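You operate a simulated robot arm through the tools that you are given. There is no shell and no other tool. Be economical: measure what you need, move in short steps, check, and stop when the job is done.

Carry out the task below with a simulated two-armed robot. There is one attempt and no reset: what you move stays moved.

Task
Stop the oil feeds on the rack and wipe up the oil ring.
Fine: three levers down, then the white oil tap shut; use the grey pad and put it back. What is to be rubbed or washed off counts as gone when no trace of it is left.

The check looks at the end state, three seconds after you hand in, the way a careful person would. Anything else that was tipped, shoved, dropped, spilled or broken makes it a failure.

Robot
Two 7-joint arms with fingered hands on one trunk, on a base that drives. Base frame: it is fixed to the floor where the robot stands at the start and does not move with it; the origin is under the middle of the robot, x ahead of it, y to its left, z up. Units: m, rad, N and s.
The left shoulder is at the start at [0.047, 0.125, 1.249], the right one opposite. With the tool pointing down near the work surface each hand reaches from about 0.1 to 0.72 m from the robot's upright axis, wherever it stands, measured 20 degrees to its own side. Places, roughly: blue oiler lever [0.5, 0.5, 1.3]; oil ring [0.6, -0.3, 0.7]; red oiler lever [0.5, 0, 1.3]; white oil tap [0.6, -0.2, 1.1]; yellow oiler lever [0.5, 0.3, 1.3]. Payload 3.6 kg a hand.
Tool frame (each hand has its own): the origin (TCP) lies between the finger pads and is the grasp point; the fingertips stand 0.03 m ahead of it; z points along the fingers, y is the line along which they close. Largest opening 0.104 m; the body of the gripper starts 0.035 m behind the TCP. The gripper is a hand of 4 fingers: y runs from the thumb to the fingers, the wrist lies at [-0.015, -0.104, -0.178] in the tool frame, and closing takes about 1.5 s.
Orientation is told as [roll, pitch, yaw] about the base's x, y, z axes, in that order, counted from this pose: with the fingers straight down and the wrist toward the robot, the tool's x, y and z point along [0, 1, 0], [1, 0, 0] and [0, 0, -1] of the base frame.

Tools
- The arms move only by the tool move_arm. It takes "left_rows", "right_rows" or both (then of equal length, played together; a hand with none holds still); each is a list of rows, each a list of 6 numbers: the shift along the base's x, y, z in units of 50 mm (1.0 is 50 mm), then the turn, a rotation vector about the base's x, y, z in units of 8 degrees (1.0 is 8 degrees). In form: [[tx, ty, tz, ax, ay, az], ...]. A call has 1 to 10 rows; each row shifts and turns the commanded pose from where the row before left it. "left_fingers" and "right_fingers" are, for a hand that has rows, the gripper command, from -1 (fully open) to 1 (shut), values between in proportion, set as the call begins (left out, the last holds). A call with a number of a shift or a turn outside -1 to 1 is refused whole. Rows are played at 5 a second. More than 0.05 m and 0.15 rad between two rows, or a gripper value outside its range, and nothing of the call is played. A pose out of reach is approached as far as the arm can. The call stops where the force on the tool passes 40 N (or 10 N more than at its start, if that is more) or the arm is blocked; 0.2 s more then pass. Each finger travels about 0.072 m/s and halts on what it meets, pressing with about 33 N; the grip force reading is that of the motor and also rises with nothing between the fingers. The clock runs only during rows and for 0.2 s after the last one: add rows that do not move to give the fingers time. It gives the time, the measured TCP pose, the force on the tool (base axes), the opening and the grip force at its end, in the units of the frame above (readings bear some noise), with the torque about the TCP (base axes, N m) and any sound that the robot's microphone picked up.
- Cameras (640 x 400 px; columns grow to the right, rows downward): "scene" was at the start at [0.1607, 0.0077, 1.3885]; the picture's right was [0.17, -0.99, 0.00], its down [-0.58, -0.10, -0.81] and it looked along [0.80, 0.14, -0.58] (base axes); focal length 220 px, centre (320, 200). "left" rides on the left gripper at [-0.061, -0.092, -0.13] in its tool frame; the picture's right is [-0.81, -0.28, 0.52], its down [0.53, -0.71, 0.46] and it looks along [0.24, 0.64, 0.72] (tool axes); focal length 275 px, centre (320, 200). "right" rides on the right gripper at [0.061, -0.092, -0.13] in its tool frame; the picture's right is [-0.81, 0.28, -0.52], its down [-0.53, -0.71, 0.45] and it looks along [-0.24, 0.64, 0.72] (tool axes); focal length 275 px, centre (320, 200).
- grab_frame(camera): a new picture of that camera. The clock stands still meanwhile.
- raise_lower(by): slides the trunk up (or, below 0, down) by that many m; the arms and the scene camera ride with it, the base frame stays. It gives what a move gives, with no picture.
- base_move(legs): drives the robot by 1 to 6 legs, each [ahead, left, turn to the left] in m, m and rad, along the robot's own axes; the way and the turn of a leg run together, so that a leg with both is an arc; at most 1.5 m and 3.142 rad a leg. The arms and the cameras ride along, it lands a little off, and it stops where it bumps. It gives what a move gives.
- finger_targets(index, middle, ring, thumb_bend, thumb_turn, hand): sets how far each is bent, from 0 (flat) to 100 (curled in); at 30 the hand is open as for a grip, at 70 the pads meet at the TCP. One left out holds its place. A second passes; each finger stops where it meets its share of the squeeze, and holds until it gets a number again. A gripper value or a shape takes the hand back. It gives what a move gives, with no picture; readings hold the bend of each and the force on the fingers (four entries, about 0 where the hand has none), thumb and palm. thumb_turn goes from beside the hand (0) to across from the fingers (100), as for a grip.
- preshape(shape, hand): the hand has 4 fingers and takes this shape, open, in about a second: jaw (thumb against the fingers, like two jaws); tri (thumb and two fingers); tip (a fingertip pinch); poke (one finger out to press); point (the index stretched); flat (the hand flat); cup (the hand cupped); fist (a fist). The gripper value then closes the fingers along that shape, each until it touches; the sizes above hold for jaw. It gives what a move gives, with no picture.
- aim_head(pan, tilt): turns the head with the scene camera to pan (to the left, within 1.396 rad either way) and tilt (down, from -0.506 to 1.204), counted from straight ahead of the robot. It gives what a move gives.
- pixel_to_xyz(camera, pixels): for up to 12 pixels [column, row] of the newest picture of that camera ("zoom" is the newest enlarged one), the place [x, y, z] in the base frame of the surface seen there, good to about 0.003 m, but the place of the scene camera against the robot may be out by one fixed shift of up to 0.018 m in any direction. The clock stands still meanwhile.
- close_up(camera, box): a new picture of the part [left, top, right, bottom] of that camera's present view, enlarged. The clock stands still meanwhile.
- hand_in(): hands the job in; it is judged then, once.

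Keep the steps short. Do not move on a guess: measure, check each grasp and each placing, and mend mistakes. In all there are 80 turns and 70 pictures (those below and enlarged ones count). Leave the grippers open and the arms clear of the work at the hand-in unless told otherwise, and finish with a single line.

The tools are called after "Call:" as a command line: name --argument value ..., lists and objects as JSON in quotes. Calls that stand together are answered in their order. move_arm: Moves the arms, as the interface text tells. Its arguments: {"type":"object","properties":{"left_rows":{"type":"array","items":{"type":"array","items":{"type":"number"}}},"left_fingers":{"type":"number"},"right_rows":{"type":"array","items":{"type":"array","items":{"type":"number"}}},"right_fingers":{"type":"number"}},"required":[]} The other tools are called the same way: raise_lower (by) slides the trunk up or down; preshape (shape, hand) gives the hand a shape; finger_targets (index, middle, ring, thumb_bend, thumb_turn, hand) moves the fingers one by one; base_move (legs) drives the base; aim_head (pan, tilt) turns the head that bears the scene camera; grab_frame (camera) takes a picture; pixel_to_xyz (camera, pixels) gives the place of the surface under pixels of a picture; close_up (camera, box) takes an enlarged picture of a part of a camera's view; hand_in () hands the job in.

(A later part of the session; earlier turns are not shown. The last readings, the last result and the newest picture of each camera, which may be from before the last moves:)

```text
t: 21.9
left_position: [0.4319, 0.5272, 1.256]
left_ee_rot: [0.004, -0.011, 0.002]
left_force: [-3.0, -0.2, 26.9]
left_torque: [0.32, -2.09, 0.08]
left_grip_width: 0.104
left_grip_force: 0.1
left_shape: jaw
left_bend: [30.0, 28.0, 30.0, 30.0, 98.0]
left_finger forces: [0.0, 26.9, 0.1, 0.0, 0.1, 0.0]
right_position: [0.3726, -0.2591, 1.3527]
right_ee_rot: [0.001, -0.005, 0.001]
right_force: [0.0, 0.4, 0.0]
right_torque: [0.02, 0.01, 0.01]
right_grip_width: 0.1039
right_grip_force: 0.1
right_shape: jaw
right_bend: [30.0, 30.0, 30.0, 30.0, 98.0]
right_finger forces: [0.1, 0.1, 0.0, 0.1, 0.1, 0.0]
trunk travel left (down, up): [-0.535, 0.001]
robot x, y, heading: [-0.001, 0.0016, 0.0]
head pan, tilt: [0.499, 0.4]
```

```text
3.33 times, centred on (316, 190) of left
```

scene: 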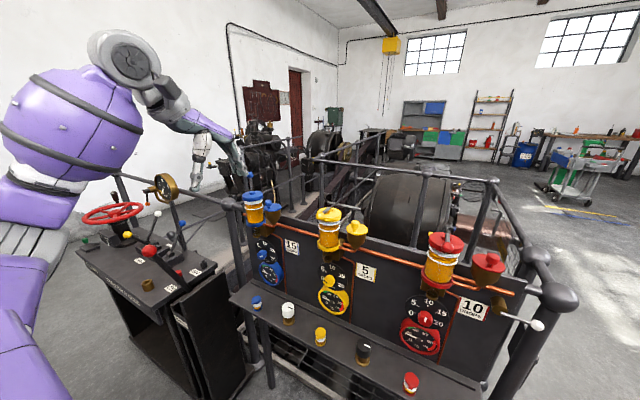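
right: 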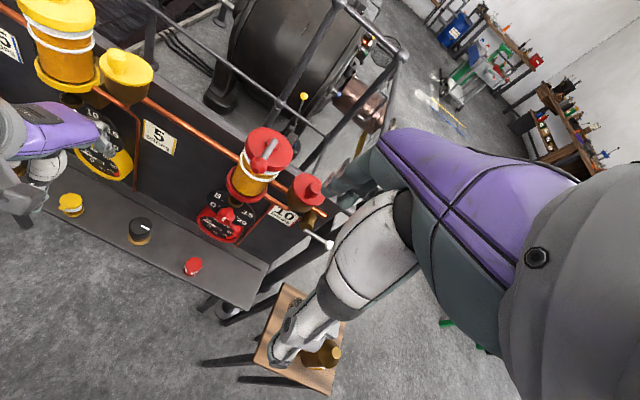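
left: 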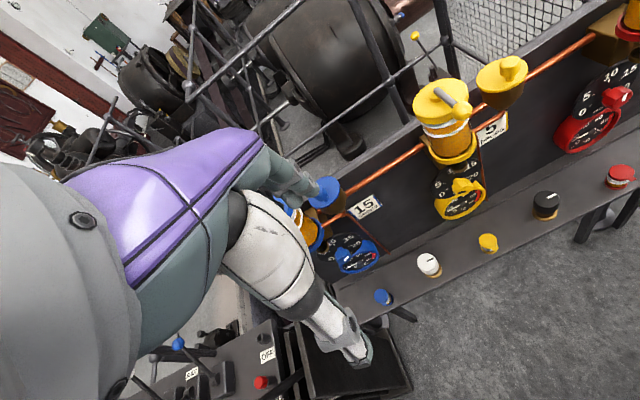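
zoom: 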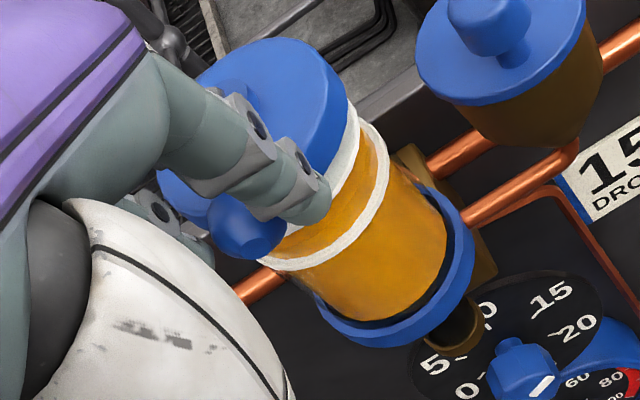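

Blue is down to its stop. I back the left hand off and park it, and aim the head at the tap.

Call:
move_arm --left_rows '[[0, 0, 0.5, 0, 0, 0], [0, 0, 0.8, 0, 0, 0], [0, 0, 0.7, 0, 0, 0], [-0.8, -0.4, 0, 0, 0, 0], [-0.8, -0.5, 0, 0, 0, 0], [-0.3, -0.9, 0, 0, 0, 0], [0, -0.9, 0, 0, 0, 0]]'

Call:
aim_head --pan -0.1 --tilt 0.6

Call:
grab_frame --camera "scene"

```text
t: 23.6
left_position: [0.3381, 0.3932, 1.3498]
left_ee_rot: [0.001, 0.002, 0.001]
left_force: [0.8, -0.5, 0.0]
left_torque: [0.03, -0.02, 0.02]
left_grip_width: 0.1036
left_grip_force: 0.2
left_shape: jaw
left_bend: [30.0, 30.0, 30.0, 30.0, 98.0]
left_finger forces: [0.0, 0.1, 0.0, 0.1, 0.0, 0.0]
right_position: [0.3763, -0.2586, 1.3504]
right_ee_rot: [0.001, -0.004, 0.0]
right_force: [0.7, 0.3, 0.3]
right_torque: [0.01, 0.01, 0.01]
right_grip_width: 0.1038
right_grip_force: 0.2
right_shape: jaw
right_bend: [30.0, 30.0, 30.0, 30.0, 98.0]
right_finger forces: [0.0, 0.0, 0.0, 0.1, 0.0, 0.0]
trunk travel left (down, up): [-0.535, 0.001]
robot x, y, heading: [0.0002, 0.0004, -0.002]
head pan, tilt: [0.499, 0.4]
```

```text
t: 24.6
left_position: [0.3378, 0.3927, 1.3495]
left_ee_rot: [0.001, 0.0, 0.001]
left_force: [0.5, 0.1, -0.2]
left_torque: [0.04, 0.0, -0.02]
left_grip_width: 0.104
left_grip_force: 0.0
left_shape: jaw
left_bend: [30.0, 30.0, 30.0, 30.0, 98.0]
left_finger forces: [0.0, 0.1, 0.1, 0.0, 0.1, 0.0]
right_position: [0.3753, -0.2592, 1.3515]
right_ee_rot: [-0.001, -0.002, 0.001]
right_force: [0.3, 0.3, 0.2]
right_torque: [0.04, 0.02, 0.01]
right_grip_width: 0.1038
right_grip_force: 0.1
right_shape: jaw
right_bend: [30.0, 30.0, 30.0, 30.0, 98.0]
right_finger forces: [0.1, 0.0, 0.1, 0.0, 0.0, 0.0]
trunk travel left (down, up): [-0.535, 0.001]
robot x, y, heading: [-0.0016, 0.0018, 0.003]
head pan, tilt: [-0.099, 0.6]
```

```text
36 pictures are left
```

scene: 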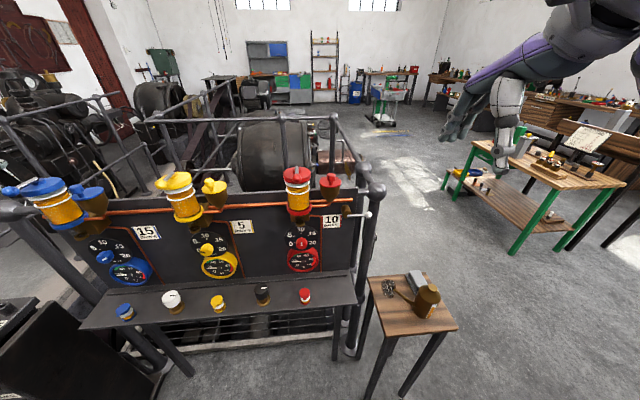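

All three levers are down. For the white tap (knob ≈ [0.57, -0.20, 1.063], axis at y ≈ -0.14), I turn the right hand to point forward, lowering it at a safe distance, in two calls.

Call:
move_arm --right_rows '[[0, -0.2, -0.5, 0, -1, 0], [0, -0.2, -0.5, 0, -1, 0], [0, -0.2, -0.5, 0, -1, 0], [0, -0.2, -0.5, 0, -1, 0], [0, 0, -0.5, 0, -1, 0], [0, 0, -0.5, 0, -1, 0]]'

Call:
move_arm --right_rows '[[0, 0, -0.3, 0, -1, 0], [0, 0, -0.3, 0, -1, 0], [0, 0, -0.3, 0, -1, 0], [0, 0, -0.3, 0, -1, 0], [0, 0, -0.3, 0, -1, 0], [0, 0, -0.2, 0, -0.25, 0], [0, 0, 0, 0, 0, 0]]'

Call:
preshape --shape "poke" --hand "right"

Call:
grab_frame --camera "right"

Call:
grab_frame --camera "scene"

```text
t: 25.9
left_position: [0.3386, 0.3923, 1.3507]
left_ee_rot: [0.0, 0.0, 0.0]
left_force: [-0.8, 0.7, 0.0]
left_torque: [0.01, 0.0, -0.02]
left_grip_width: 0.1037
left_grip_force: 0.0
left_shape: jaw
left_bend: [30.0, 30.0, 30.0, 30.0, 98.0]
left_finger forces: [0.0, 0.1, 0.0, 0.1, 0.0, 0.1]
right_position: [0.4, -0.3145, 1.203]
right_ee_rot: [0.002, -0.838, -0.002]
right_force: [1.3, 0.0, -0.6]
right_torque: [-0.02, 0.02, -0.04]
right_grip_width: 0.1039
right_grip_force: 0.0
right_shape: jaw
right_bend: [30.0, 30.0, 30.0, 30.0, 98.0]
right_finger forces: [0.0, 0.0, 0.1, 0.1, 0.1, 0.0]
right hand out of reach, approached as far as the arm can: row 4, 5
trunk travel left (down, up): [-0.535, 0.001]
robot x, y, heading: [0.0002, -0.0022, 0.003]
head pan, tilt: [-0.099, 0.6]
```

```text
t: 27.6
left_position: [0.3382, 0.3934, 1.35]
left_ee_rot: [-0.001, 0.0, 0.001]
left_force: [0.3, -0.6, 0.4]
left_torque: [0.05, 0.01, 0.01]
left_grip_width: 0.104
left_grip_force: 0.0
left_shape: jaw
left_bend: [30.0, 30.0, 30.0, 30.0, 98.0]
left_finger forces: [0.1, 0.0, 0.0, 0.0, 0.0, 0.1]
right_position: [0.4005, -0.312, 1.1171]
right_ee_rot: [-3.132, -1.569, 3.132]
right_force: [-0.1, -0.6, -0.5]
right_torque: [0.01, 0.02, -0.01]
right_grip_width: 0.104
right_grip_force: 0.0
right_shape: jaw
right_bend: [30.0, 30.0, 30.0, 30.0, 98.0]
right_finger forces: [0.1, 0.1, 0.1, 0.1, 0.0, 0.0]
trunk travel left (down, up): [-0.535, 0.001]
robot x, y, heading: [-0.0015, 0.0028, -0.004]
head pan, tilt: [-0.099, 0.6]
```

```text
t: 28.4
left_position: [0.3377, 0.3934, 1.3496]
left_ee_rot: [-0.001, 0.0, 0.0]
left_force: [0.4, -0.8, 0.0]
left_torque: [-0.02, -0.01, 0.0]
left_grip_width: 0.1041
left_grip_force: 0.0
left_shape: jaw
left_bend: [30.0, 30.0, 30.0, 30.0, 98.0]
left_finger forces: [0.0, 0.0, 0.1, 0.1, 0.0, 0.1]
right_position: [0.4003, -0.3124, 1.1166]
right_ee_rot: [-2.776, -1.567, 2.776]
right_force: [-0.9, 0.6, 0.3]
right_torque: [-0.01, -0.02, 0.0]
right_grip_width: 0.0
right_grip_force: 0.0
right_shape: poke
right_bend: [70.0, 70.0, 99.0, 100.0, 100.0]
right_finger forces: [0.0, 0.0, 0.0, 0.0, 0.0, 0.1]
trunk travel left (down, up): [-0.535, 0.001]
robot x, y, heading: [0.0013, 0.0006, 0.001]
head pan, tilt: [-0.099, 0.6]
```

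```text
35 pictures are left
```

right: 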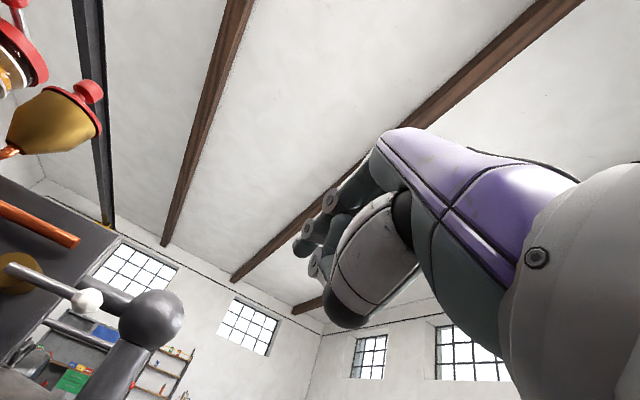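

```text
34 pictures are left
```

scene: 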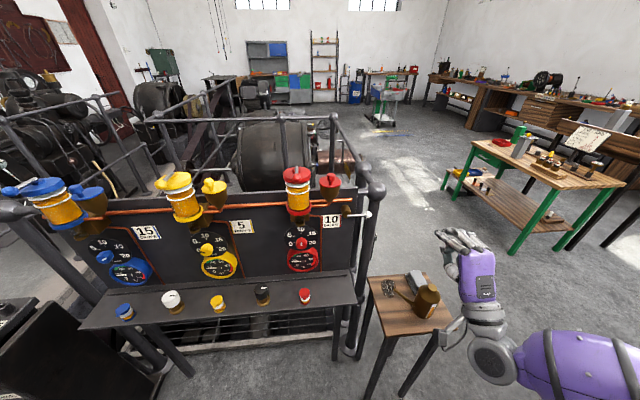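

The "poke" shape keeps fingers bent. I try "point" (index stretched) and measure the tip and the tap in both cameras.

Call:
preshape --shape "point" --hand "right"

Call:
grab_frame --camera "right"

Call:
close_up --camera "scene" --box '[320, 180, 512, 300]'

```text
t: 29.4
left_position: [0.3386, 0.3921, 1.3488]
left_ee_rot: [0.002, 0.0, -0.002]
left_force: [0.3, -0.3, -0.2]
left_torque: [0.0, 0.0, -0.01]
left_grip_width: 0.1041
left_grip_force: 0.1
left_shape: jaw
left_bend: [30.0, 30.0, 30.0, 30.0, 98.0]
left_finger forces: [0.1, 0.1, 0.0, 0.1, 0.0, 0.0]
right_position: [0.4006, -0.3132, 1.1176]
right_ee_rot: [-2.734, -1.571, 2.732]
right_force: [-1.3, -0.7, -0.5]
right_torque: [0.02, 0.0, -0.02]
right_grip_width: 0.0002
right_grip_force: 0.2
right_shape: point
right_bend: [20.0, 100.0, 100.0, 98.0, 88.0]
right_finger forces: [0.1, 0.0, 0.1, 0.0, 0.1, 0.0]
trunk travel left (down, up): [-0.535, 0.001]
robot x, y, heading: [-0.001, 0.0024, 0.001]
head pan, tilt: [-0.099, 0.6]
```

```text
33 pictures are left
```

right: 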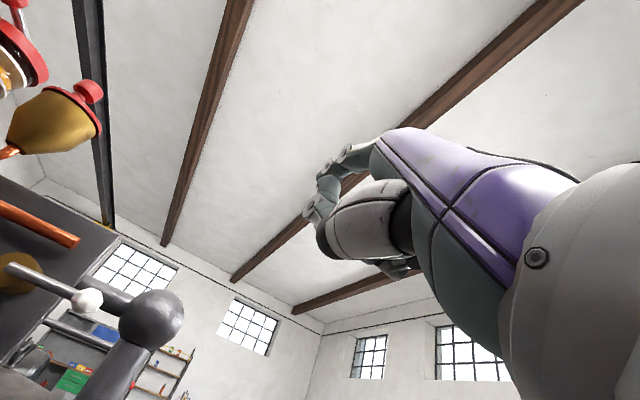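

```text
3.33 times, centred on (416, 240) of scene
```

zoom: 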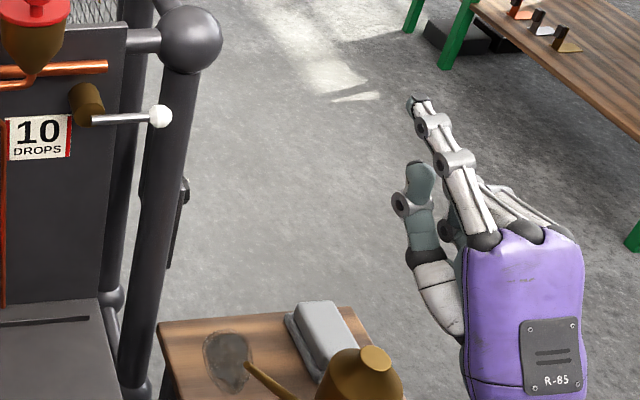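

Index now points forward, leftmost as expected. I measure the index tip and knuckle, tap knob, rod, barrel and post.

Call:
pixel_to_xyz --camera "zoom" --pixels '[[414, 104], [432, 125], [455, 162], [160, 117], [85, 105], [120, 119], [420, 175], [480, 240], [190, 40], [165, 200], [110, 70]]'

Call:
pixel_to_xyz --camera "right" --pixels '[[88, 300], [50, 285], [150, 318], [130, 360], [15, 275], [28, 268], [60, 235], [312, 213]]'

```text
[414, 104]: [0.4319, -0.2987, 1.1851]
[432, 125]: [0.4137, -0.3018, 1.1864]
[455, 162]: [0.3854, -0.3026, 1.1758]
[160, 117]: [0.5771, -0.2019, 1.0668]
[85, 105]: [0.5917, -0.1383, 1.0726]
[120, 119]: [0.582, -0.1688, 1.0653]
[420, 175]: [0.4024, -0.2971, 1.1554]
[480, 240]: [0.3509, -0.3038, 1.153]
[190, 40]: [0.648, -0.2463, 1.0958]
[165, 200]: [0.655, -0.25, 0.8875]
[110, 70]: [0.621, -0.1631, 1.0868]
```

```text
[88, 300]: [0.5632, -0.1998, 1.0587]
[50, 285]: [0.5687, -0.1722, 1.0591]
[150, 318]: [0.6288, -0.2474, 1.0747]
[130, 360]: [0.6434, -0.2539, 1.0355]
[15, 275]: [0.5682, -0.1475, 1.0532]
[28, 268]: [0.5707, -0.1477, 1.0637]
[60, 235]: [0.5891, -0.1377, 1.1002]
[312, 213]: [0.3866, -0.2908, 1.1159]
```

The curled thumb sits right under the index and would foul the rod. I open the thumb wide below, leaving only the index forward.

Call:
finger_targets --hand "right" --index 20 --middle 100 --ring 100 --thumb_bend 0 --thumb_turn 100

Call:
close_up --camera "scene" --box '[320, 180, 512, 300]'

```text
t: 30.4
left_position: [0.3375, 0.3926, 1.35]
left_ee_rot: [0.002, -0.002, -0.001]
left_force: [0.5, -0.1, 0.6]
left_torque: [-0.03, 0.0, -0.03]
left_grip_width: 0.1039
left_grip_force: 0.0
left_shape: jaw
left_bend: [30.0, 30.0, 30.0, 30.0, 98.0]
left_finger forces: [0.0, 0.0, 0.1, 0.0, 0.0, 0.1]
right_position: [0.4006, -0.3131, 1.118]
right_ee_rot: [-2.783, -1.569, 2.784]
right_force: [-0.2, -0.6, -0.6]
right_torque: [0.02, 0.02, 0.01]
right_grip_width: 0.1364
right_grip_force: 0.1
right_shape: fingers
right_bend: [20.0, 100.0, 100.0, 0.0, 95.0]
right_finger forces: [0.0, 0.0, 0.0, 0.0, 0.1, 0.0]
trunk travel left (down, up): [-0.535, 0.001]
robot x, y, heading: [0.001, 0.0015, -0.002]
head pan, tilt: [-0.099, 0.6]
```

```text
3.33 times, centred on (416, 240) of scene
```

zoom: 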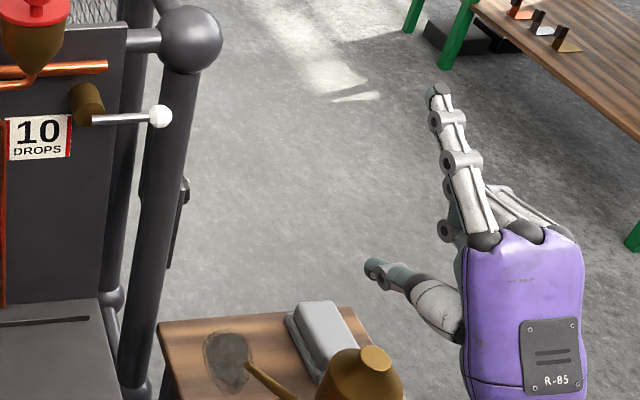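

Clear now. I measure the index tip (436,90), its joint, and the thumb tip (378,270).

Call:
pixel_to_xyz --camera "zoom" --pixels '[[437, 90], [445, 118], [432, 118], [378, 270], [445, 230], [450, 195]]'

```text
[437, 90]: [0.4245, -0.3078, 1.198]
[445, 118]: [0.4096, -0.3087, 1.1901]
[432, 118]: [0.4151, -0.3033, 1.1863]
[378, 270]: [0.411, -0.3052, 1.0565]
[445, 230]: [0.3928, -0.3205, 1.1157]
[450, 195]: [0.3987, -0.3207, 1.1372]
```

Index tip is ≈ [+0.018, +0.007, +0.07] from the TCP. I approach to just short of the tap with the index above the knob height, then look.

Call:
move_arm --right_rows '[[0.48, 0.44, -0.33, 0, 0, 0], [0.48, 0.44, -0.33, 0, 0, 0], [0.48, 0.44, -0.33, 0, 0, 0], [0.48, 0.44, -0.33, 0, 0, 0], [0.48, 0.44, -0.33, 0, 0, 0], [0, 0, 0, 0, 0, 0]]'

Call:
close_up --camera "scene" --box '[300, 180, 460, 280]'

Call:
grab_frame --camera "right"

```text
t: 31.8
left_position: [0.3375, 0.3941, 1.35]
left_ee_rot: [0.0, 0.003, 0.001]
left_force: [-0.8, -0.4, 0.0]
left_torque: [0.0, 0.0, -0.02]
left_grip_width: 0.1039
left_grip_force: 0.1
left_shape: jaw
left_bend: [30.0, 30.0, 30.0, 30.0, 98.0]
left_finger forces: [0.0, 0.1, 0.1, 0.1, 0.0, 0.0]
right_position: [0.5193, -0.2043, 1.0343]
right_ee_rot: [3.134, -1.569, -3.134]
right_force: [-0.2, 0.6, 0.6]
right_torque: [0.01, -0.02, 0.01]
right_grip_width: 0.1362
right_grip_force: 0.1
right_shape: fingers
right_bend: [20.0, 100.0, 100.0, 0.0, 95.0]
right_finger forces: [0.0, 0.0, 0.1, 0.0, 0.1, 0.0]
trunk travel left (down, up): [-0.535, 0.001]
robot x, y, heading: [0.0015, 0.0013, 0.002]
head pan, tilt: [-0.099, 0.6]
```

```text
4.00 times, centred on (380, 230) of scene
```

zoom: 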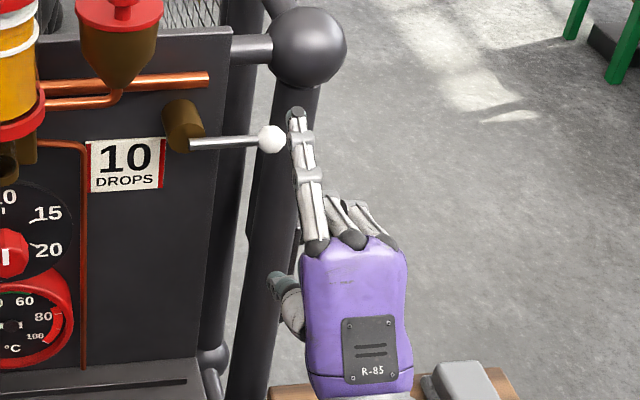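

```text
29 pictures are left
```

right: 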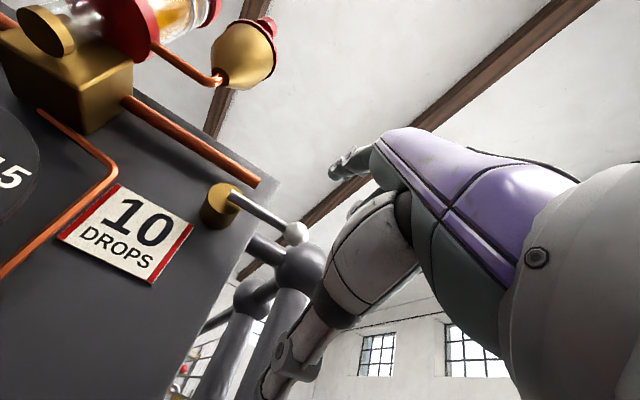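

I measure the index tip (296,112) and knob (271,138) in the same picture.

Call:
pixel_to_xyz --camera "zoom" --pixels '[[296, 113], [300, 130], [310, 175], [271, 138], [240, 142], [280, 283]]'

```text
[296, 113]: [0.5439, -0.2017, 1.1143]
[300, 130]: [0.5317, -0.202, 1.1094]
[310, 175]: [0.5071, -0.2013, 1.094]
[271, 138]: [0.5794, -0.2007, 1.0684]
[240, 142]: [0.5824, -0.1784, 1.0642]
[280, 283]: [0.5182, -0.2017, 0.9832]
```

Index is above the knob line; I advance 0.043 m and 0.012 m left, then press down gently 0.035 m.

Call:
move_arm --right_rows '[[0.43, 0.12, 0, 0, 0, 0], [0.43, 0.12, 0, 0, 0, 0], [0, 0, -0.2, 0, 0, 0], [0, 0, -0.2, 0, 0, 0], [0, 0.0, -0.2, 0, 0, 0], [0, 0, -0.2, 0, 0, 0]]'

Call:
close_up --camera "scene" --box '[300, 180, 460, 280]'

```text
t: 33.1
left_position: [0.3382, 0.3931, 1.35]
left_ee_rot: [0.002, -0.001, 0.0]
left_force: [0.0, 0.6, -0.1]
left_torque: [-0.01, 0.0, 0.0]
left_grip_width: 0.104
left_grip_force: 0.1
left_shape: jaw
left_bend: [30.0, 30.0, 30.0, 30.0, 98.0]
left_finger forces: [0.1, 0.0, 0.0, 0.0, 0.1, 0.0]
right_position: [0.5637, -0.1902, 0.9945]
right_ee_rot: [3.045, -1.568, -3.045]
right_force: [0.6, 0.1, 1.1]
right_torque: [0.04, -0.02, 0.03]
right_grip_width: 0.1371
right_grip_force: 1.3
right_shape: fingers
right_bend: [20.0, 100.0, 100.0, 0.0, 95.0]
right_finger forces: [0.8, 0.0, 0.0, 0.1, 0.1, 0.1]
trunk travel left (down, up): [-0.535, 0.001]
robot x, y, heading: [-0.003, 0.0009, 0.002]
head pan, tilt: [-0.099, 0.6]
```

```text
4.00 times, centred on (380, 230) of scene
```

zoom: 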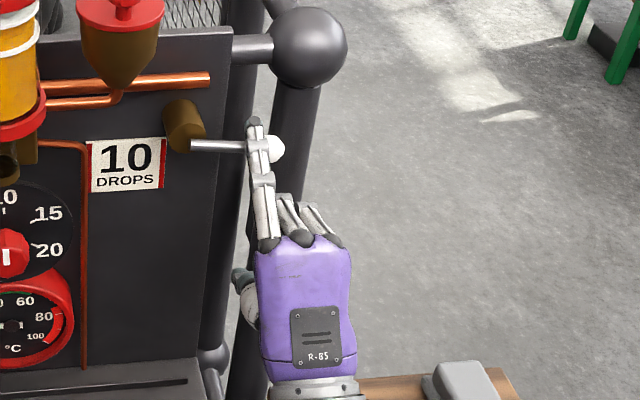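

Contact at 1 N. I follow the arc down: 0.04 m down with a bit left.

Call:
move_arm --right_rows '[[0, 0.02, -0.25, 0, 0, 0], [0, 0.1, -0.23, 0, 0, 0], [0, 0.15, -0.2, 0, 0, 0]]'

Call:
close_up --camera "scene" --box '[300, 180, 460, 280]'

```text
t: 34.0
left_position: [0.3376, 0.3947, 1.35]
left_ee_rot: [0.0, 0.0, 0.0]
left_force: [0.0, -0.4, 0.3]
left_torque: [-0.01, -0.02, -0.02]
left_grip_width: 0.1035
left_grip_force: 0.0
left_shape: jaw
left_bend: [30.0, 30.0, 30.0, 30.0, 98.0]
left_finger forces: [0.0, 0.0, 0.1, 0.0, 0.1, 0.0]
right_position: [0.5639, -0.1764, 0.9602]
right_ee_rot: [-2.53, -1.569, 2.532]
right_force: [0.1, 0.1, 1.0]
right_torque: [0.08, -0.07, 0.02]
right_grip_width: 0.1381
right_grip_force: 0.1
right_shape: fingers
right_bend: [19.0, 100.0, 100.0, 0.0, 95.0]
right_finger forces: [1.0, 0.0, 0.1, 0.0, 0.1, 0.0]
trunk travel left (down, up): [-0.535, 0.001]
robot x, y, heading: [0.003, 0.0041, 0.004]
head pan, tilt: [-0.099, 0.6]
```

```text
4.00 times, centred on (380, 230) of scene
```

zoom: 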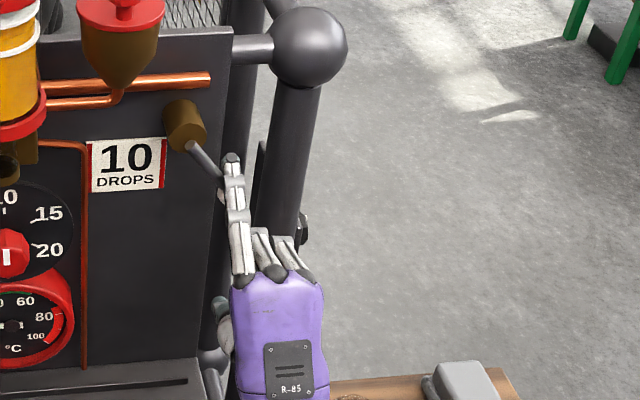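

The tap lever is at about 45°, turning with ~1 N. I continue left and slightly down until it stops.

Call:
move_arm --right_rows '[[0, 0.15, -0.15, 0, 0, 0], [0, 0.15, -0.08, 0, 0, 0], [0, 0.15, 0, 0, 0, 0], [0, 0.1, 0, 0, 0, 0]]'

Call:
close_up --camera "scene" --box '[300, 180, 460, 280]'

Call:
close_up --camera "right" --box '[160, 100, 400, 250]'

```text
t: 35.0
left_position: [0.3381, 0.3932, 1.3503]
left_ee_rot: [0.002, 0.001, 0.0]
left_force: [0.2, 0.0, -0.1]
left_torque: [0.0, 0.0, 0.0]
left_grip_width: 0.104
left_grip_force: 0.1
left_shape: jaw
left_bend: [30.0, 30.0, 30.0, 30.0, 98.0]
left_finger forces: [0.0, 0.0, 0.1, 0.0, 0.1, 0.0]
right_position: [0.5625, -0.1498, 0.9503]
right_ee_rot: [2.837, -1.572, -2.839]
right_force: [0.1, -3.4, 0.8]
right_torque: [0.23, 0.03, -0.03]
right_grip_width: 0.1364
right_grip_force: 1.8
right_shape: fingers
right_bend: [20.0, 100.0, 100.0, 0.0, 95.0]
right_finger forces: [3.5, 0.1, 0.0, 0.0, 0.0, 0.0]
trunk travel left (down, up): [-0.535, 0.001]
robot x, y, heading: [-0.0024, -0.0017, -0.001]
head pan, tilt: [-0.099, 0.6]
```

```text
4.00 times, centred on (380, 230) of scene
```

zoom: 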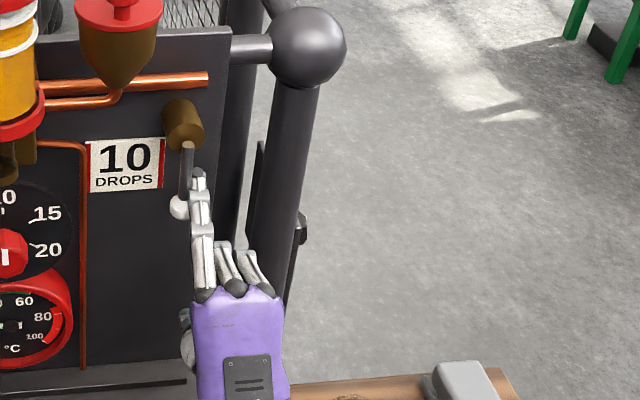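

```text
2.67 times, centred on (280, 175) of right
```

zoom: 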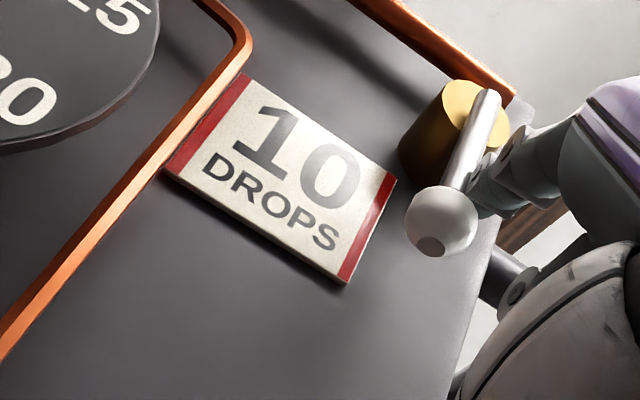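

The lever is now vertical, with resistance rising to 3.4 N (stop). One small extra push to confirm.

Call:
move_arm --right_rows '[[0, 0.1, 0, 0, 0, 0], [0, 0.06, 0, 0, 0, 0]]'

```text
t: 35.5
left_position: [0.3379, 0.391, 1.3494]
left_ee_rot: [0.001, 0.0, 0.0]
left_force: [-0.1, 0.8, -1.2]
left_torque: [-0.02, -0.02, -0.02]
left_grip_width: 0.1039
left_grip_force: 0.1
left_shape: jaw
left_bend: [30.0, 30.0, 30.0, 30.0, 98.0]
left_finger forces: [0.0, 0.0, 0.1, 0.0, 0.0, 0.0]
right_position: [0.5624, -0.144, 0.9498]
right_ee_rot: [2.467, -1.569, -2.471]
right_force: [0.6, -11.2, -1.1]
right_torque: [0.77, 0.01, -0.13]
right_grip_width: 0.136
right_grip_force: 5.3
right_shape: fingers
right_bend: [20.0, 100.0, 100.0, 0.0, 95.0]
right_finger forces: [11.2, 0.1, 0.0, 0.0, 0.0, 0.0]
trunk travel left (down, up): [-0.535, 0.001]
robot x, y, heading: [-0.0023, 0.0006, 0.004]
head pan, tilt: [-0.099, 0.6]
```

It resists at 11 N: the tap is shut. I retreat right, back and up, then reopen the hand and turn it down again.

Call:
move_arm --right_rows '[[0, -0.3, 0, 0, 0, 0], [0, -0.5, 0, 0, 0, 0], [-0.8, -0.5, 0, 0, 0, 0], [-0.8, -0.5, 0.3, 0, 0, 0], [-0.8, -0.5, 0.3, 0, 0, 0], [-0.8, -0.4, 0.4, 0, 0, 0], [-0.3, -0.3, 0.8, 0, 0, 0], [0, 0, 0.9, 0, 0, 0], [0, 0, 0.5, 0, 0, 0]]'

Call:
preshape --shape "jaw" --hand "right"

Call:
move_arm --right_rows '[[0, -0.2, 0, 0, 1, 0], [0, -0.2, 0, 0, 1, 0], [0, -0.2, 0, 0, 1, 0], [0, -0.2, 0, 0, 1, 0], [0, -0.2, 0, 0, 1, 0], [0, 0, 0, 0, 1, 0]]'

Call:
move_arm --right_rows '[[0, 0, 0, 0, 1, 0], [0, 0, 0, 0, 1, 0], [0, 0, 0, 0, 1, 0], [0, 0, 0, 0, 1, 0], [0, 0, 0, 0, 1, 0], [0, 0, 0, 0, 0.25, 0], [0, 0, 0, 0, 0, 0]]'

Call:
grab_frame --camera "right"

Call:
grab_frame --camera "scene"

```text
t: 37.5
left_position: [0.3373, 0.3948, 1.3509]
left_ee_rot: [0.0, -0.001, 0.0]
left_force: [1.0, -0.2, 0.4]
left_torque: [0.02, -0.02, 0.0]
left_grip_width: 0.1038
left_grip_force: 0.1
left_shape: jaw
left_bend: [30.0, 30.0, 30.0, 30.0, 98.0]
left_finger forces: [0.1, 0.1, 0.1, 0.1, 0.1, 0.0]
right_position: [0.386, -0.2909, 1.1098]
right_ee_rot: [-2.377, -1.57, 2.378]
right_force: [0.3, -0.1, 0.0]
right_torque: [0.02, -0.03, -0.03]
right_grip_width: 0.1364
right_grip_force: 0.0
right_shape: fingers
right_bend: [20.0, 100.0, 100.0, 0.0, 95.0]
right_finger forces: [0.0, 0.0, 0.0, 0.0, 0.1, 0.0]
trunk travel left (down, up): [-0.535, 0.001]
robot x, y, heading: [0.0003, 0.0047, 0.001]
head pan, tilt: [-0.099, 0.6]
```

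```text
t: 38.5
left_position: [0.338, 0.3936, 1.3505]
left_ee_rot: [0.0, 0.0, -0.001]
left_force: [-0.5, 0.9, -0.1]
left_torque: [0.01, 0.0, 0.01]
left_grip_width: 0.104
left_grip_force: 0.1
left_shape: jaw
left_bend: [30.0, 30.0, 30.0, 30.0, 98.0]
left_finger forces: [0.1, 0.0, 0.1, 0.1, 0.1, 0.0]
right_position: [0.3867, -0.2905, 1.1091]
right_ee_rot: [-2.725, -1.571, 2.728]
right_force: [0.2, 0.1, 0.0]
right_torque: [0.0, 0.02, -0.03]
right_grip_width: 0.1041
right_grip_force: 0.0
right_shape: jaw
right_bend: [30.0, 30.0, 30.0, 30.0, 97.0]
right_finger forces: [0.0, 0.1, 0.0, 0.0, 0.0, 0.0]
trunk travel left (down, up): [-0.535, 0.001]
robot x, y, heading: [0.0013, 0.0012, -0.001]
head pan, tilt: [-0.099, 0.6]
```

```text
t: 39.9
left_position: [0.3379, 0.393, 1.3501]
left_ee_rot: [0.001, 0.0, 0.0]
left_force: [-0.4, 0.0, 0.0]
left_torque: [-0.01, -0.02, 0.03]
left_grip_width: 0.1037
left_grip_force: 0.0
left_shape: jaw
left_bend: [30.0, 30.0, 30.0, 30.0, 98.0]
left_finger forces: [0.1, 0.1, 0.0, 0.0, 0.0, 0.1]
right_position: [0.3874, -0.3397, 1.1104]
right_ee_rot: [-0.002, -0.731, 0.0]
right_force: [0.0, -0.1, 0.2]
right_torque: [0.0, -0.02, 0.03]
right_grip_width: 0.1039
right_grip_force: 0.1
right_shape: jaw
right_bend: [30.0, 30.0, 30.0, 30.0, 97.0]
right_finger forces: [0.0, 0.0, 0.1, 0.0, 0.1, 0.0]
trunk travel left (down, up): [-0.535, 0.001]
robot x, y, heading: [-0.0006, 0.0009, 0.006]
head pan, tilt: [-0.099, 0.6]
```

```text
t: 41.5
left_position: [0.3383, 0.394, 1.3502]
left_ee_rot: [0.0, 0.001, 0.001]
left_force: [0.3, 0.3, 0.6]
left_torque: [0.0, -0.04, -0.01]
left_grip_width: 0.1039
left_grip_force: 0.2
left_shape: jaw
left_bend: [30.0, 30.0, 30.0, 30.0, 98.0]
left_finger forces: [0.1, 0.1, 0.0, 0.0, 0.1, 0.1]
right_position: [0.3885, -0.3407, 1.1101]
right_ee_rot: [0.0, -0.003, 0.003]
right_force: [0.0, 0.5, -0.3]
right_torque: [0.04, -0.02, -0.02]
right_grip_width: 0.1041
right_grip_force: 0.1
right_shape: jaw
right_bend: [30.0, 30.0, 30.0, 30.0, 97.0]
right_finger forces: [0.1, 0.1, 0.0, 0.0, 0.1, 0.0]
trunk travel left (down, up): [-0.535, 0.001]
robot x, y, heading: [0.0015, -0.001, -0.005]
head pan, tilt: [-0.099, 0.6]
```

```text
24 pictures are left
```

right: 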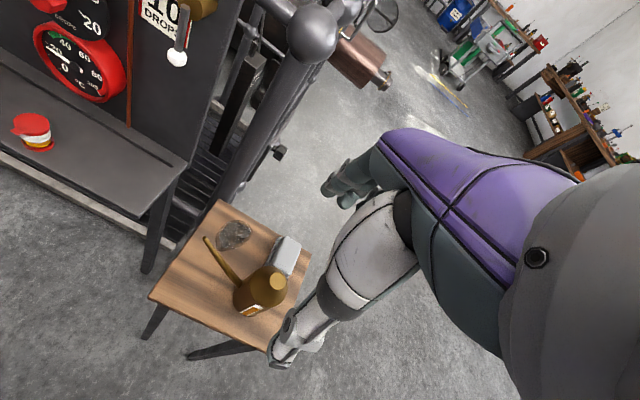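

```text
23 pictures are left
```

scene: 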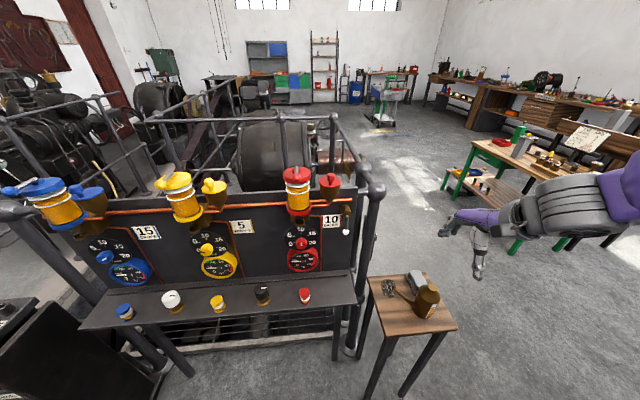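

The tap hangs straight down. Now the pad: a close-up for its exact shape.

Call:
close_up --camera "scene" --box '[364, 262, 460, 322]'

Call:
close_up --camera "right" --box '[190, 200, 318, 280]'

```text
6.67 times, centred on (412, 292) of scene
```

zoom: 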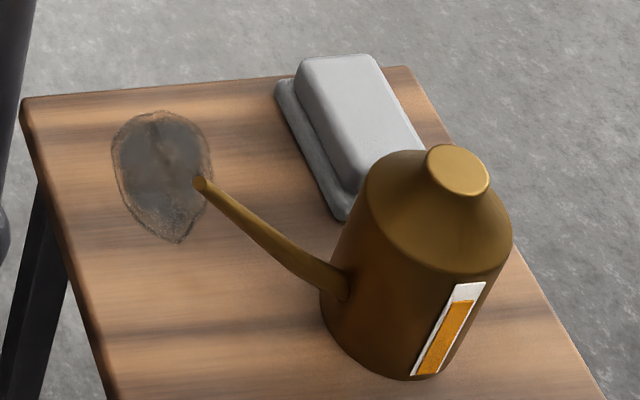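

```text
5.00 times, centred on (254, 240) of right
```

zoom: 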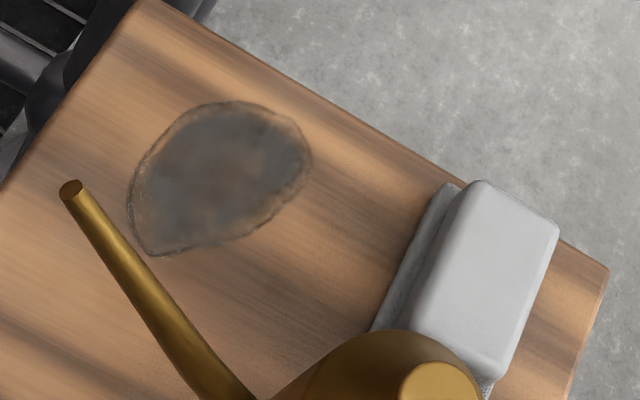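

Measure pad, its dark sole, the ring's extremes and the can in this true-frame (right) picture.

Call:
pixel_to_xyz --camera "zoom" --pixels '[[482, 187], [552, 226], [498, 370], [425, 320], [447, 186], [378, 325], [490, 395], [240, 103], [308, 150], [155, 254], [130, 205], [235, 241]]'

Call:
pixel_to_xyz --camera "zoom" --pixels '[[72, 190], [150, 3], [603, 268], [140, 290], [340, 370], [430, 345], [440, 380], [270, 130], [200, 380], [405, 265], [590, 350]]'

```text
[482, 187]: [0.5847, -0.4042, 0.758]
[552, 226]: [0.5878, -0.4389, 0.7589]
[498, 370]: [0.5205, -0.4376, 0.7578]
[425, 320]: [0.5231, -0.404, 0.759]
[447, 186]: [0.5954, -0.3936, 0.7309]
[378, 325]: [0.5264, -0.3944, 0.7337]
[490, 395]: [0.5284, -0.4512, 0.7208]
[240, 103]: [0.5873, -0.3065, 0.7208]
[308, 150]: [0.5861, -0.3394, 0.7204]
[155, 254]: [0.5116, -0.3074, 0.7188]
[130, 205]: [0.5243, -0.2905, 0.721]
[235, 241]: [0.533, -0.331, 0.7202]
```

```text
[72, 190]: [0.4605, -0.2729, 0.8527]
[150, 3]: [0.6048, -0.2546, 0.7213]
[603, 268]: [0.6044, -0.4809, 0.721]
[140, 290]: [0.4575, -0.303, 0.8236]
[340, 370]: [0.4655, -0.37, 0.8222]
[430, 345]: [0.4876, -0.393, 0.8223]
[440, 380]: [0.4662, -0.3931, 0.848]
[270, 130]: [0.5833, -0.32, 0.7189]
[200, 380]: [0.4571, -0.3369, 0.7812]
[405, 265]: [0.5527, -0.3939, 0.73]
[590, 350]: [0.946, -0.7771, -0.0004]
```

The pad block is 0.036 m wide in y, best gripped across y with wrist to the right; that is far for the arm from here, so I drive the base 0.3 m to the right.

Call:
base_move --legs '[[0, -0.3, 0]]'

Call:
move_arm --right_rows '[[0.3, 0.5, 0, 0, 0, 1], [0.3, 0.3, 0, 0, 0, 1], [0.3, 0.2, 0, 0, 0, 1], [0.3, 0.2, 0, 0, 0, 1], [0.3, 0.2, 0, 0, 0, 1], [0.3, 0.2, 0, 0, 0, 1]]'

Call:
move_arm --right_rows '[[0.3, 0.2, -0.2, 0, 0, 1], [0.3, 0.2, -0.2, 0, 0, 1], [0.2, 0.2, -0.2, 0, 0, 1], [0.2, 0.2, -0.2, 0, 0, 1], [0.2, 0.2, -0.2, 0, 0, 1], [0, 0, 0, 0, 0, 0.25], [0, 0, 0, 0, 0, 0]]'

Call:
grab_frame --camera "right"

```text
t: 43.5
left_position: [0.3373, 0.0897, 1.351]
left_ee_rot: [0.0, 0.0, 0.001]
left_force: [0.6, -0.2, -0.4]
left_torque: [-0.02, 0.0, -0.01]
left_grip_width: 0.104
left_grip_force: 0.1
left_shape: jaw
left_bend: [30.0, 30.0, 30.0, 30.0, 98.0]
left_finger forces: [0.0, 0.1, 0.0, 0.0, 0.0, 0.1]
right_position: [0.3884, -0.644, 1.1095]
right_ee_rot: [0.0, -0.003, 0.001]
right_force: [-0.5, 0.2, -0.4]
right_torque: [0.01, -0.04, 0.04]
right_grip_width: 0.104
right_grip_force: 0.0
right_shape: jaw
right_bend: [30.0, 30.0, 30.0, 30.0, 97.0]
right_finger forces: [0.0, 0.1, 0.1, 0.0, 0.0, 0.0]
trunk travel left (down, up): [-0.535, 0.001]
robot x, y, heading: [0.0002, -0.3044, 0.004]
head pan, tilt: [-0.099, 0.6]
```

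```text
t: 44.9
left_position: [0.338, 0.0891, 1.3496]
left_ee_rot: [0.001, 0.004, 0.003]
left_force: [-0.2, 0.0, -0.7]
left_torque: [0.02, -0.02, 0.0]
left_grip_width: 0.1038
left_grip_force: 0.1
left_shape: jaw
left_bend: [30.0, 30.0, 30.0, 30.0, 98.0]
left_finger forces: [0.1, 0.0, 0.0, 0.0, 0.0, 0.1]
right_position: [0.4788, -0.566, 1.1088]
right_ee_rot: [0.001, 0.0, 0.84]
right_force: [-0.1, 0.2, -1.0]
right_torque: [0.0, -0.02, -0.01]
right_grip_width: 0.104
right_grip_force: 0.0
right_shape: jaw
right_bend: [30.0, 30.0, 30.0, 30.0, 97.0]
right_finger forces: [0.0, 0.0, 0.1, 0.0, 0.0, 0.1]
trunk travel left (down, up): [-0.535, 0.001]
robot x, y, heading: [0.0002, -0.3035, 0.002]
head pan, tilt: [-0.099, 0.6]
```

```text
t: 46.5
left_position: [0.3375, 0.0888, 1.3493]
left_ee_rot: [-0.002, -0.001, 0.002]
left_force: [0.5, -0.1, 0.5]
left_torque: [0.03, 0.04, 0.01]
left_grip_width: 0.1038
left_grip_force: 0.1
left_shape: jaw
left_bend: [30.0, 30.0, 30.0, 30.0, 98.0]
left_finger forces: [0.0, 0.0, 0.1, 0.1, 0.0, 0.0]
right_position: [0.5178, -0.5165, 1.0696]
right_ee_rot: [-0.002, -0.002, 1.571]
right_force: [0.0, 0.8, 0.4]
right_torque: [0.0, -0.01, -0.01]
right_grip_width: 0.1039
right_grip_force: 0.1
right_shape: jaw
right_bend: [30.0, 30.0, 30.0, 30.0, 97.0]
right_finger forces: [0.0, 0.0, 0.0, 0.1, 0.0, 0.0]
right hand out of reach, approached as far as the arm can: row 5, 6
trunk travel left (down, up): [-0.535, 0.001]
robot x, y, heading: [0.0017, -0.3036, 0.001]
head pan, tilt: [-0.099, 0.6]
```

```text
20 pictures are left
```

right: 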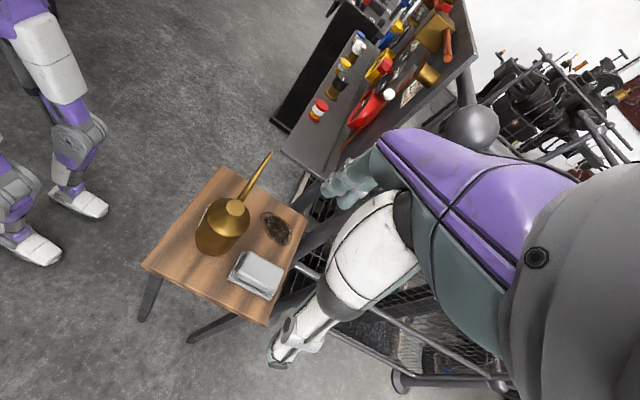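

The arm reports near-limit there. I check clearance for driving nearer: feet at (80,200), (35,260) versus table corners.

Call:
pixel_to_xyz --camera "right" --pixels '[[100, 207], [55, 262], [145, 265], [220, 170], [283, 150], [145, 315], [195, 340], [235, 200], [268, 155], [255, 275], [275, 228]]'

```text
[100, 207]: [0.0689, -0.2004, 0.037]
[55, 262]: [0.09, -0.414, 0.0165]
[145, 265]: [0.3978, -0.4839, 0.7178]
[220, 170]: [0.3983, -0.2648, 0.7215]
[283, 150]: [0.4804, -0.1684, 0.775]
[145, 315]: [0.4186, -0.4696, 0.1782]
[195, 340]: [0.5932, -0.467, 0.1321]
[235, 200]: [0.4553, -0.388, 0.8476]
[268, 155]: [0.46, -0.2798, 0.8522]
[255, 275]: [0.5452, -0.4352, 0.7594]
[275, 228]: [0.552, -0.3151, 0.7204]
```

Feet have ~0.3 m before the table legs. I pull the left hand back a little and drive 0.13 m ahead.

Call:
move_arm --left_rows '[[-0.6, 0.3, 0, 0, 0, 0], [-0.6, 0.3, 0, 0, 0, 0], [-0.3, 0, 0, 0, 0, 0]]'

Call:
base_move --legs '[[0.13, 0, 0]]'

```text
t: 47.3
left_position: [0.2627, 0.118, 1.3506]
left_ee_rot: [0.001, 0.0, 0.001]
left_force: [0.2, 0.1, 0.3]
left_torque: [0.02, -0.01, -0.01]
left_grip_width: 0.104
left_grip_force: 0.1
left_shape: jaw
left_bend: [30.0, 30.0, 30.0, 30.0, 98.0]
left_finger forces: [0.0, 0.0, 0.1, 0.0, 0.0, 0.0]
right_position: [0.5176, -0.5178, 1.0688]
right_ee_rot: [-0.004, -0.002, 1.573]
right_force: [-0.3, -0.5, -0.7]
right_torque: [0.03, 0.03, 0.0]
right_grip_width: 0.104
right_grip_force: 0.0
right_shape: jaw
right_bend: [30.0, 30.0, 30.0, 30.0, 97.0]
right_finger forces: [0.0, 0.1, 0.2, 0.0, 0.0, 0.0]
trunk travel left (down, up): [-0.535, 0.001]
robot x, y, heading: [0.0003, -0.3039, 0.0]
head pan, tilt: [-0.099, 0.6]
```

```text
t: 48.6
left_position: [0.3901, 0.1188, 1.3503]
left_ee_rot: [0.0, 0.0, 0.0]
left_force: [0.5, 0.1, 0.1]
left_torque: [0.01, 0.0, -0.01]
left_grip_width: 0.1038
left_grip_force: 0.2
left_shape: jaw
left_bend: [30.0, 30.0, 30.0, 30.0, 98.0]
left_finger forces: [0.0, 0.1, 0.0, 0.0, 0.0, 0.1]
right_position: [0.6446, -0.5169, 1.0693]
right_ee_rot: [-0.003, -0.003, 1.571]
right_force: [0.9, -0.4, 0.4]
right_torque: [-0.03, 0.0, 0.02]
right_grip_width: 0.1041
right_grip_force: 0.0
right_shape: jaw
right_bend: [30.0, 30.0, 30.0, 30.0, 97.0]
right_finger forces: [0.1, 0.1, 0.0, 0.0, 0.0, 0.0]
trunk travel left (down, up): [-0.535, 0.001]
robot x, y, heading: [0.1305, -0.3074, -0.001]
head pan, tilt: [-0.099, 0.6]
```

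Now I move above the pad (centre [0.554, -0.4215]) at z 0.95.

Call:
move_arm --right_rows '[[-0.45, 0.48, -0.6, 0, 0, 0], [-0.45, 0.48, -0.6, 0, 0, 0], [-0.45, 0.48, -0.6, 0, 0, 0], [-0.45, 0.47, -0.6, 0, 0, 0], [0, 0, 0, 0, 0, 0]]'

Call:
grab_frame --camera "right"

Call:
aim_head --pan -0.25 --tilt 0.9

Call:
grab_frame --camera "scene"

```text
t: 49.8
left_position: [0.3915, 0.119, 1.3504]
left_ee_rot: [0.0, 0.0, 0.0]
left_force: [-0.3, -0.6, -0.2]
left_torque: [0.0, 0.03, -0.02]
left_grip_width: 0.1039
left_grip_force: 0.1
left_shape: jaw
left_bend: [30.0, 30.0, 30.0, 30.0, 98.0]
left_finger forces: [0.0, 0.0, 0.0, 0.0, 0.1, 0.0]
right_position: [0.537, -0.4325, 0.9711]
right_ee_rot: [-0.001, -0.002, 1.571]
right_force: [-0.1, 1.0, 0.1]
right_torque: [0.02, 0.03, 0.02]
right_grip_width: 0.104
right_grip_force: 0.0
right_shape: jaw
right_bend: [30.0, 30.0, 30.0, 30.0, 97.0]
right_finger forces: [0.0, 0.0, 0.0, 0.0, 0.0, 0.0]
right hand out of reach, approached as far as the arm can: row 3, 4
trunk travel left (down, up): [-0.535, 0.001]
robot x, y, heading: [0.125, -0.3029, 0.001]
head pan, tilt: [-0.099, 0.6]
```

```text
19 pictures are left
```

right: 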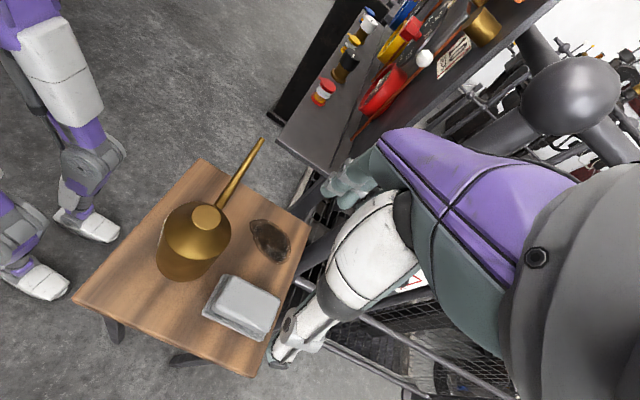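

```text
t: 50.6
left_position: [0.3917, 0.1179, 1.3502]
left_ee_rot: [-0.001, 0.0, 0.0]
left_force: [-0.9, 0.1, 0.4]
left_torque: [0.03, 0.0, 0.0]
left_grip_width: 0.1039
left_grip_force: 0.1
left_shape: jaw
left_bend: [30.0, 30.0, 30.0, 30.0, 98.0]
left_finger forces: [0.0, 0.1, 0.1, 0.0, 0.1, 0.1]
right_position: [0.5372, -0.4334, 0.9719]
right_ee_rot: [-0.005, -0.002, 1.571]
right_force: [-1.2, 0.4, -0.3]
right_torque: [0.03, 0.04, -0.01]
right_grip_width: 0.1039
right_grip_force: 0.0
right_shape: jaw
right_bend: [30.0, 30.0, 30.0, 30.0, 97.0]
right_finger forces: [0.0, 0.0, 0.0, 0.0, 0.0, 0.0]
trunk travel left (down, up): [-0.535, 0.001]
robot x, y, heading: [0.129, -0.308, -0.004]
head pan, tilt: [-0.25, 0.901]
```

```text
18 pictures are left
```

scene: 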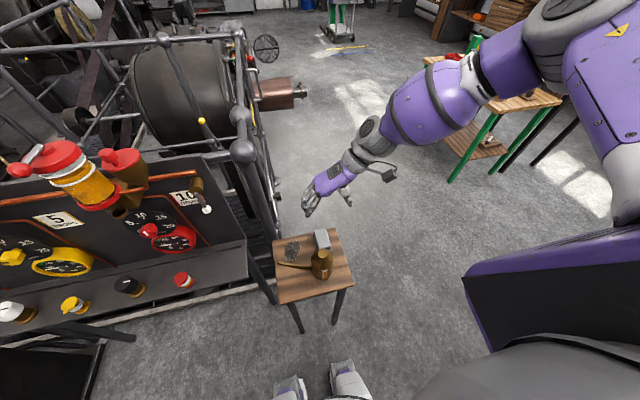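

The arm fights a joint limit in this posture. Better to turn the base: I raise the hand, yaw it back 60°, then drive right and turn the robot 60° left so the hand keeps its world direction.

Call:
move_arm --right_rows '[[0, -0.4, 0.8, 0, 0, 0], [0, -0.4, 0.8, 0, 0, 0], [0, -0.4, 0.5, 0, 0, -1], [0, 0, 0, 0, 0, -1], [0, 0, 0, 0, 0, -1], [0, 0, 0, 0, 0, -1], [0, 0, 0, 0, 0, -1], [0, 0, 0, 0, 0, -1], [0, 0, 0, 0, 0, -1], [0, 0, 0, 0, 0, -0.5]]'

Call:
base_move --legs '[[0, -0.4, 0], [0.07, 0, 0], [0, 0, 1.047]]'

Call:
grab_frame --camera "right"

```text
t: 52.8
left_position: [0.3905, 0.1189, 1.3509]
left_ee_rot: [0.0, 0.0, 0.001]
left_force: [0.5, 0.8, -0.2]
left_torque: [-0.02, -0.01, 0.02]
left_grip_width: 0.1037
left_grip_force: 0.0
left_shape: jaw
left_bend: [30.0, 30.0, 30.0, 30.0, 98.0]
left_finger forces: [0.0, 0.1, 0.0, 0.1, 0.0, 0.0]
right_position: [0.5378, -0.4938, 1.078]
right_ee_rot: [-0.003, -0.002, 0.522]
right_force: [0.5, 0.2, -0.1]
right_torque: [-0.02, 0.0, 0.01]
right_grip_width: 0.1042
right_grip_force: 0.1
right_shape: jaw
right_bend: [30.0, 30.0, 30.0, 30.0, 97.0]
right_finger forces: [0.1, 0.0, 0.0, 0.1, 0.1, 0.0]
trunk travel left (down, up): [-0.535, 0.001]
robot x, y, heading: [0.1251, -0.3075, 0.001]
head pan, tilt: [-0.25, 0.901]
```

```text
t: 58.6
left_position: [-0.044, -0.2637, 1.3509]
left_ee_rot: [-0.001, 0.0, 1.059]
left_force: [0.4, -0.5, 0.5]
left_torque: [0.0, -0.01, 0.03]
left_grip_width: 0.1036
left_grip_force: 0.1
left_shape: jaw
left_bend: [30.0, 30.0, 30.0, 30.0, 98.0]
left_finger forces: [0.0, 0.0, 0.1, 0.0, 0.1, 0.0]
right_position: [0.5621, -0.4359, 1.0785]
right_ee_rot: [0.0, -0.001, 1.583]
right_force: [-0.5, 0.0, 0.2]
right_torque: [0.0, -0.01, -0.06]
right_grip_width: 0.1041
right_grip_force: 0.1
right_shape: jaw
right_bend: [30.0, 30.0, 30.0, 30.0, 97.0]
right_finger forces: [0.0, 0.0, 0.1, 0.0, 0.0, 0.0]
trunk travel left (down, up): [-0.535, 0.001]
robot x, y, heading: [0.1898, -0.7028, 1.061]
head pan, tilt: [-0.25, 0.901]
```

```text
17 pictures are left
```

right: 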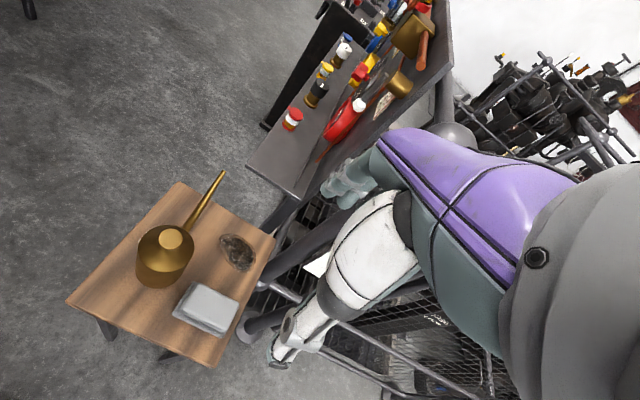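

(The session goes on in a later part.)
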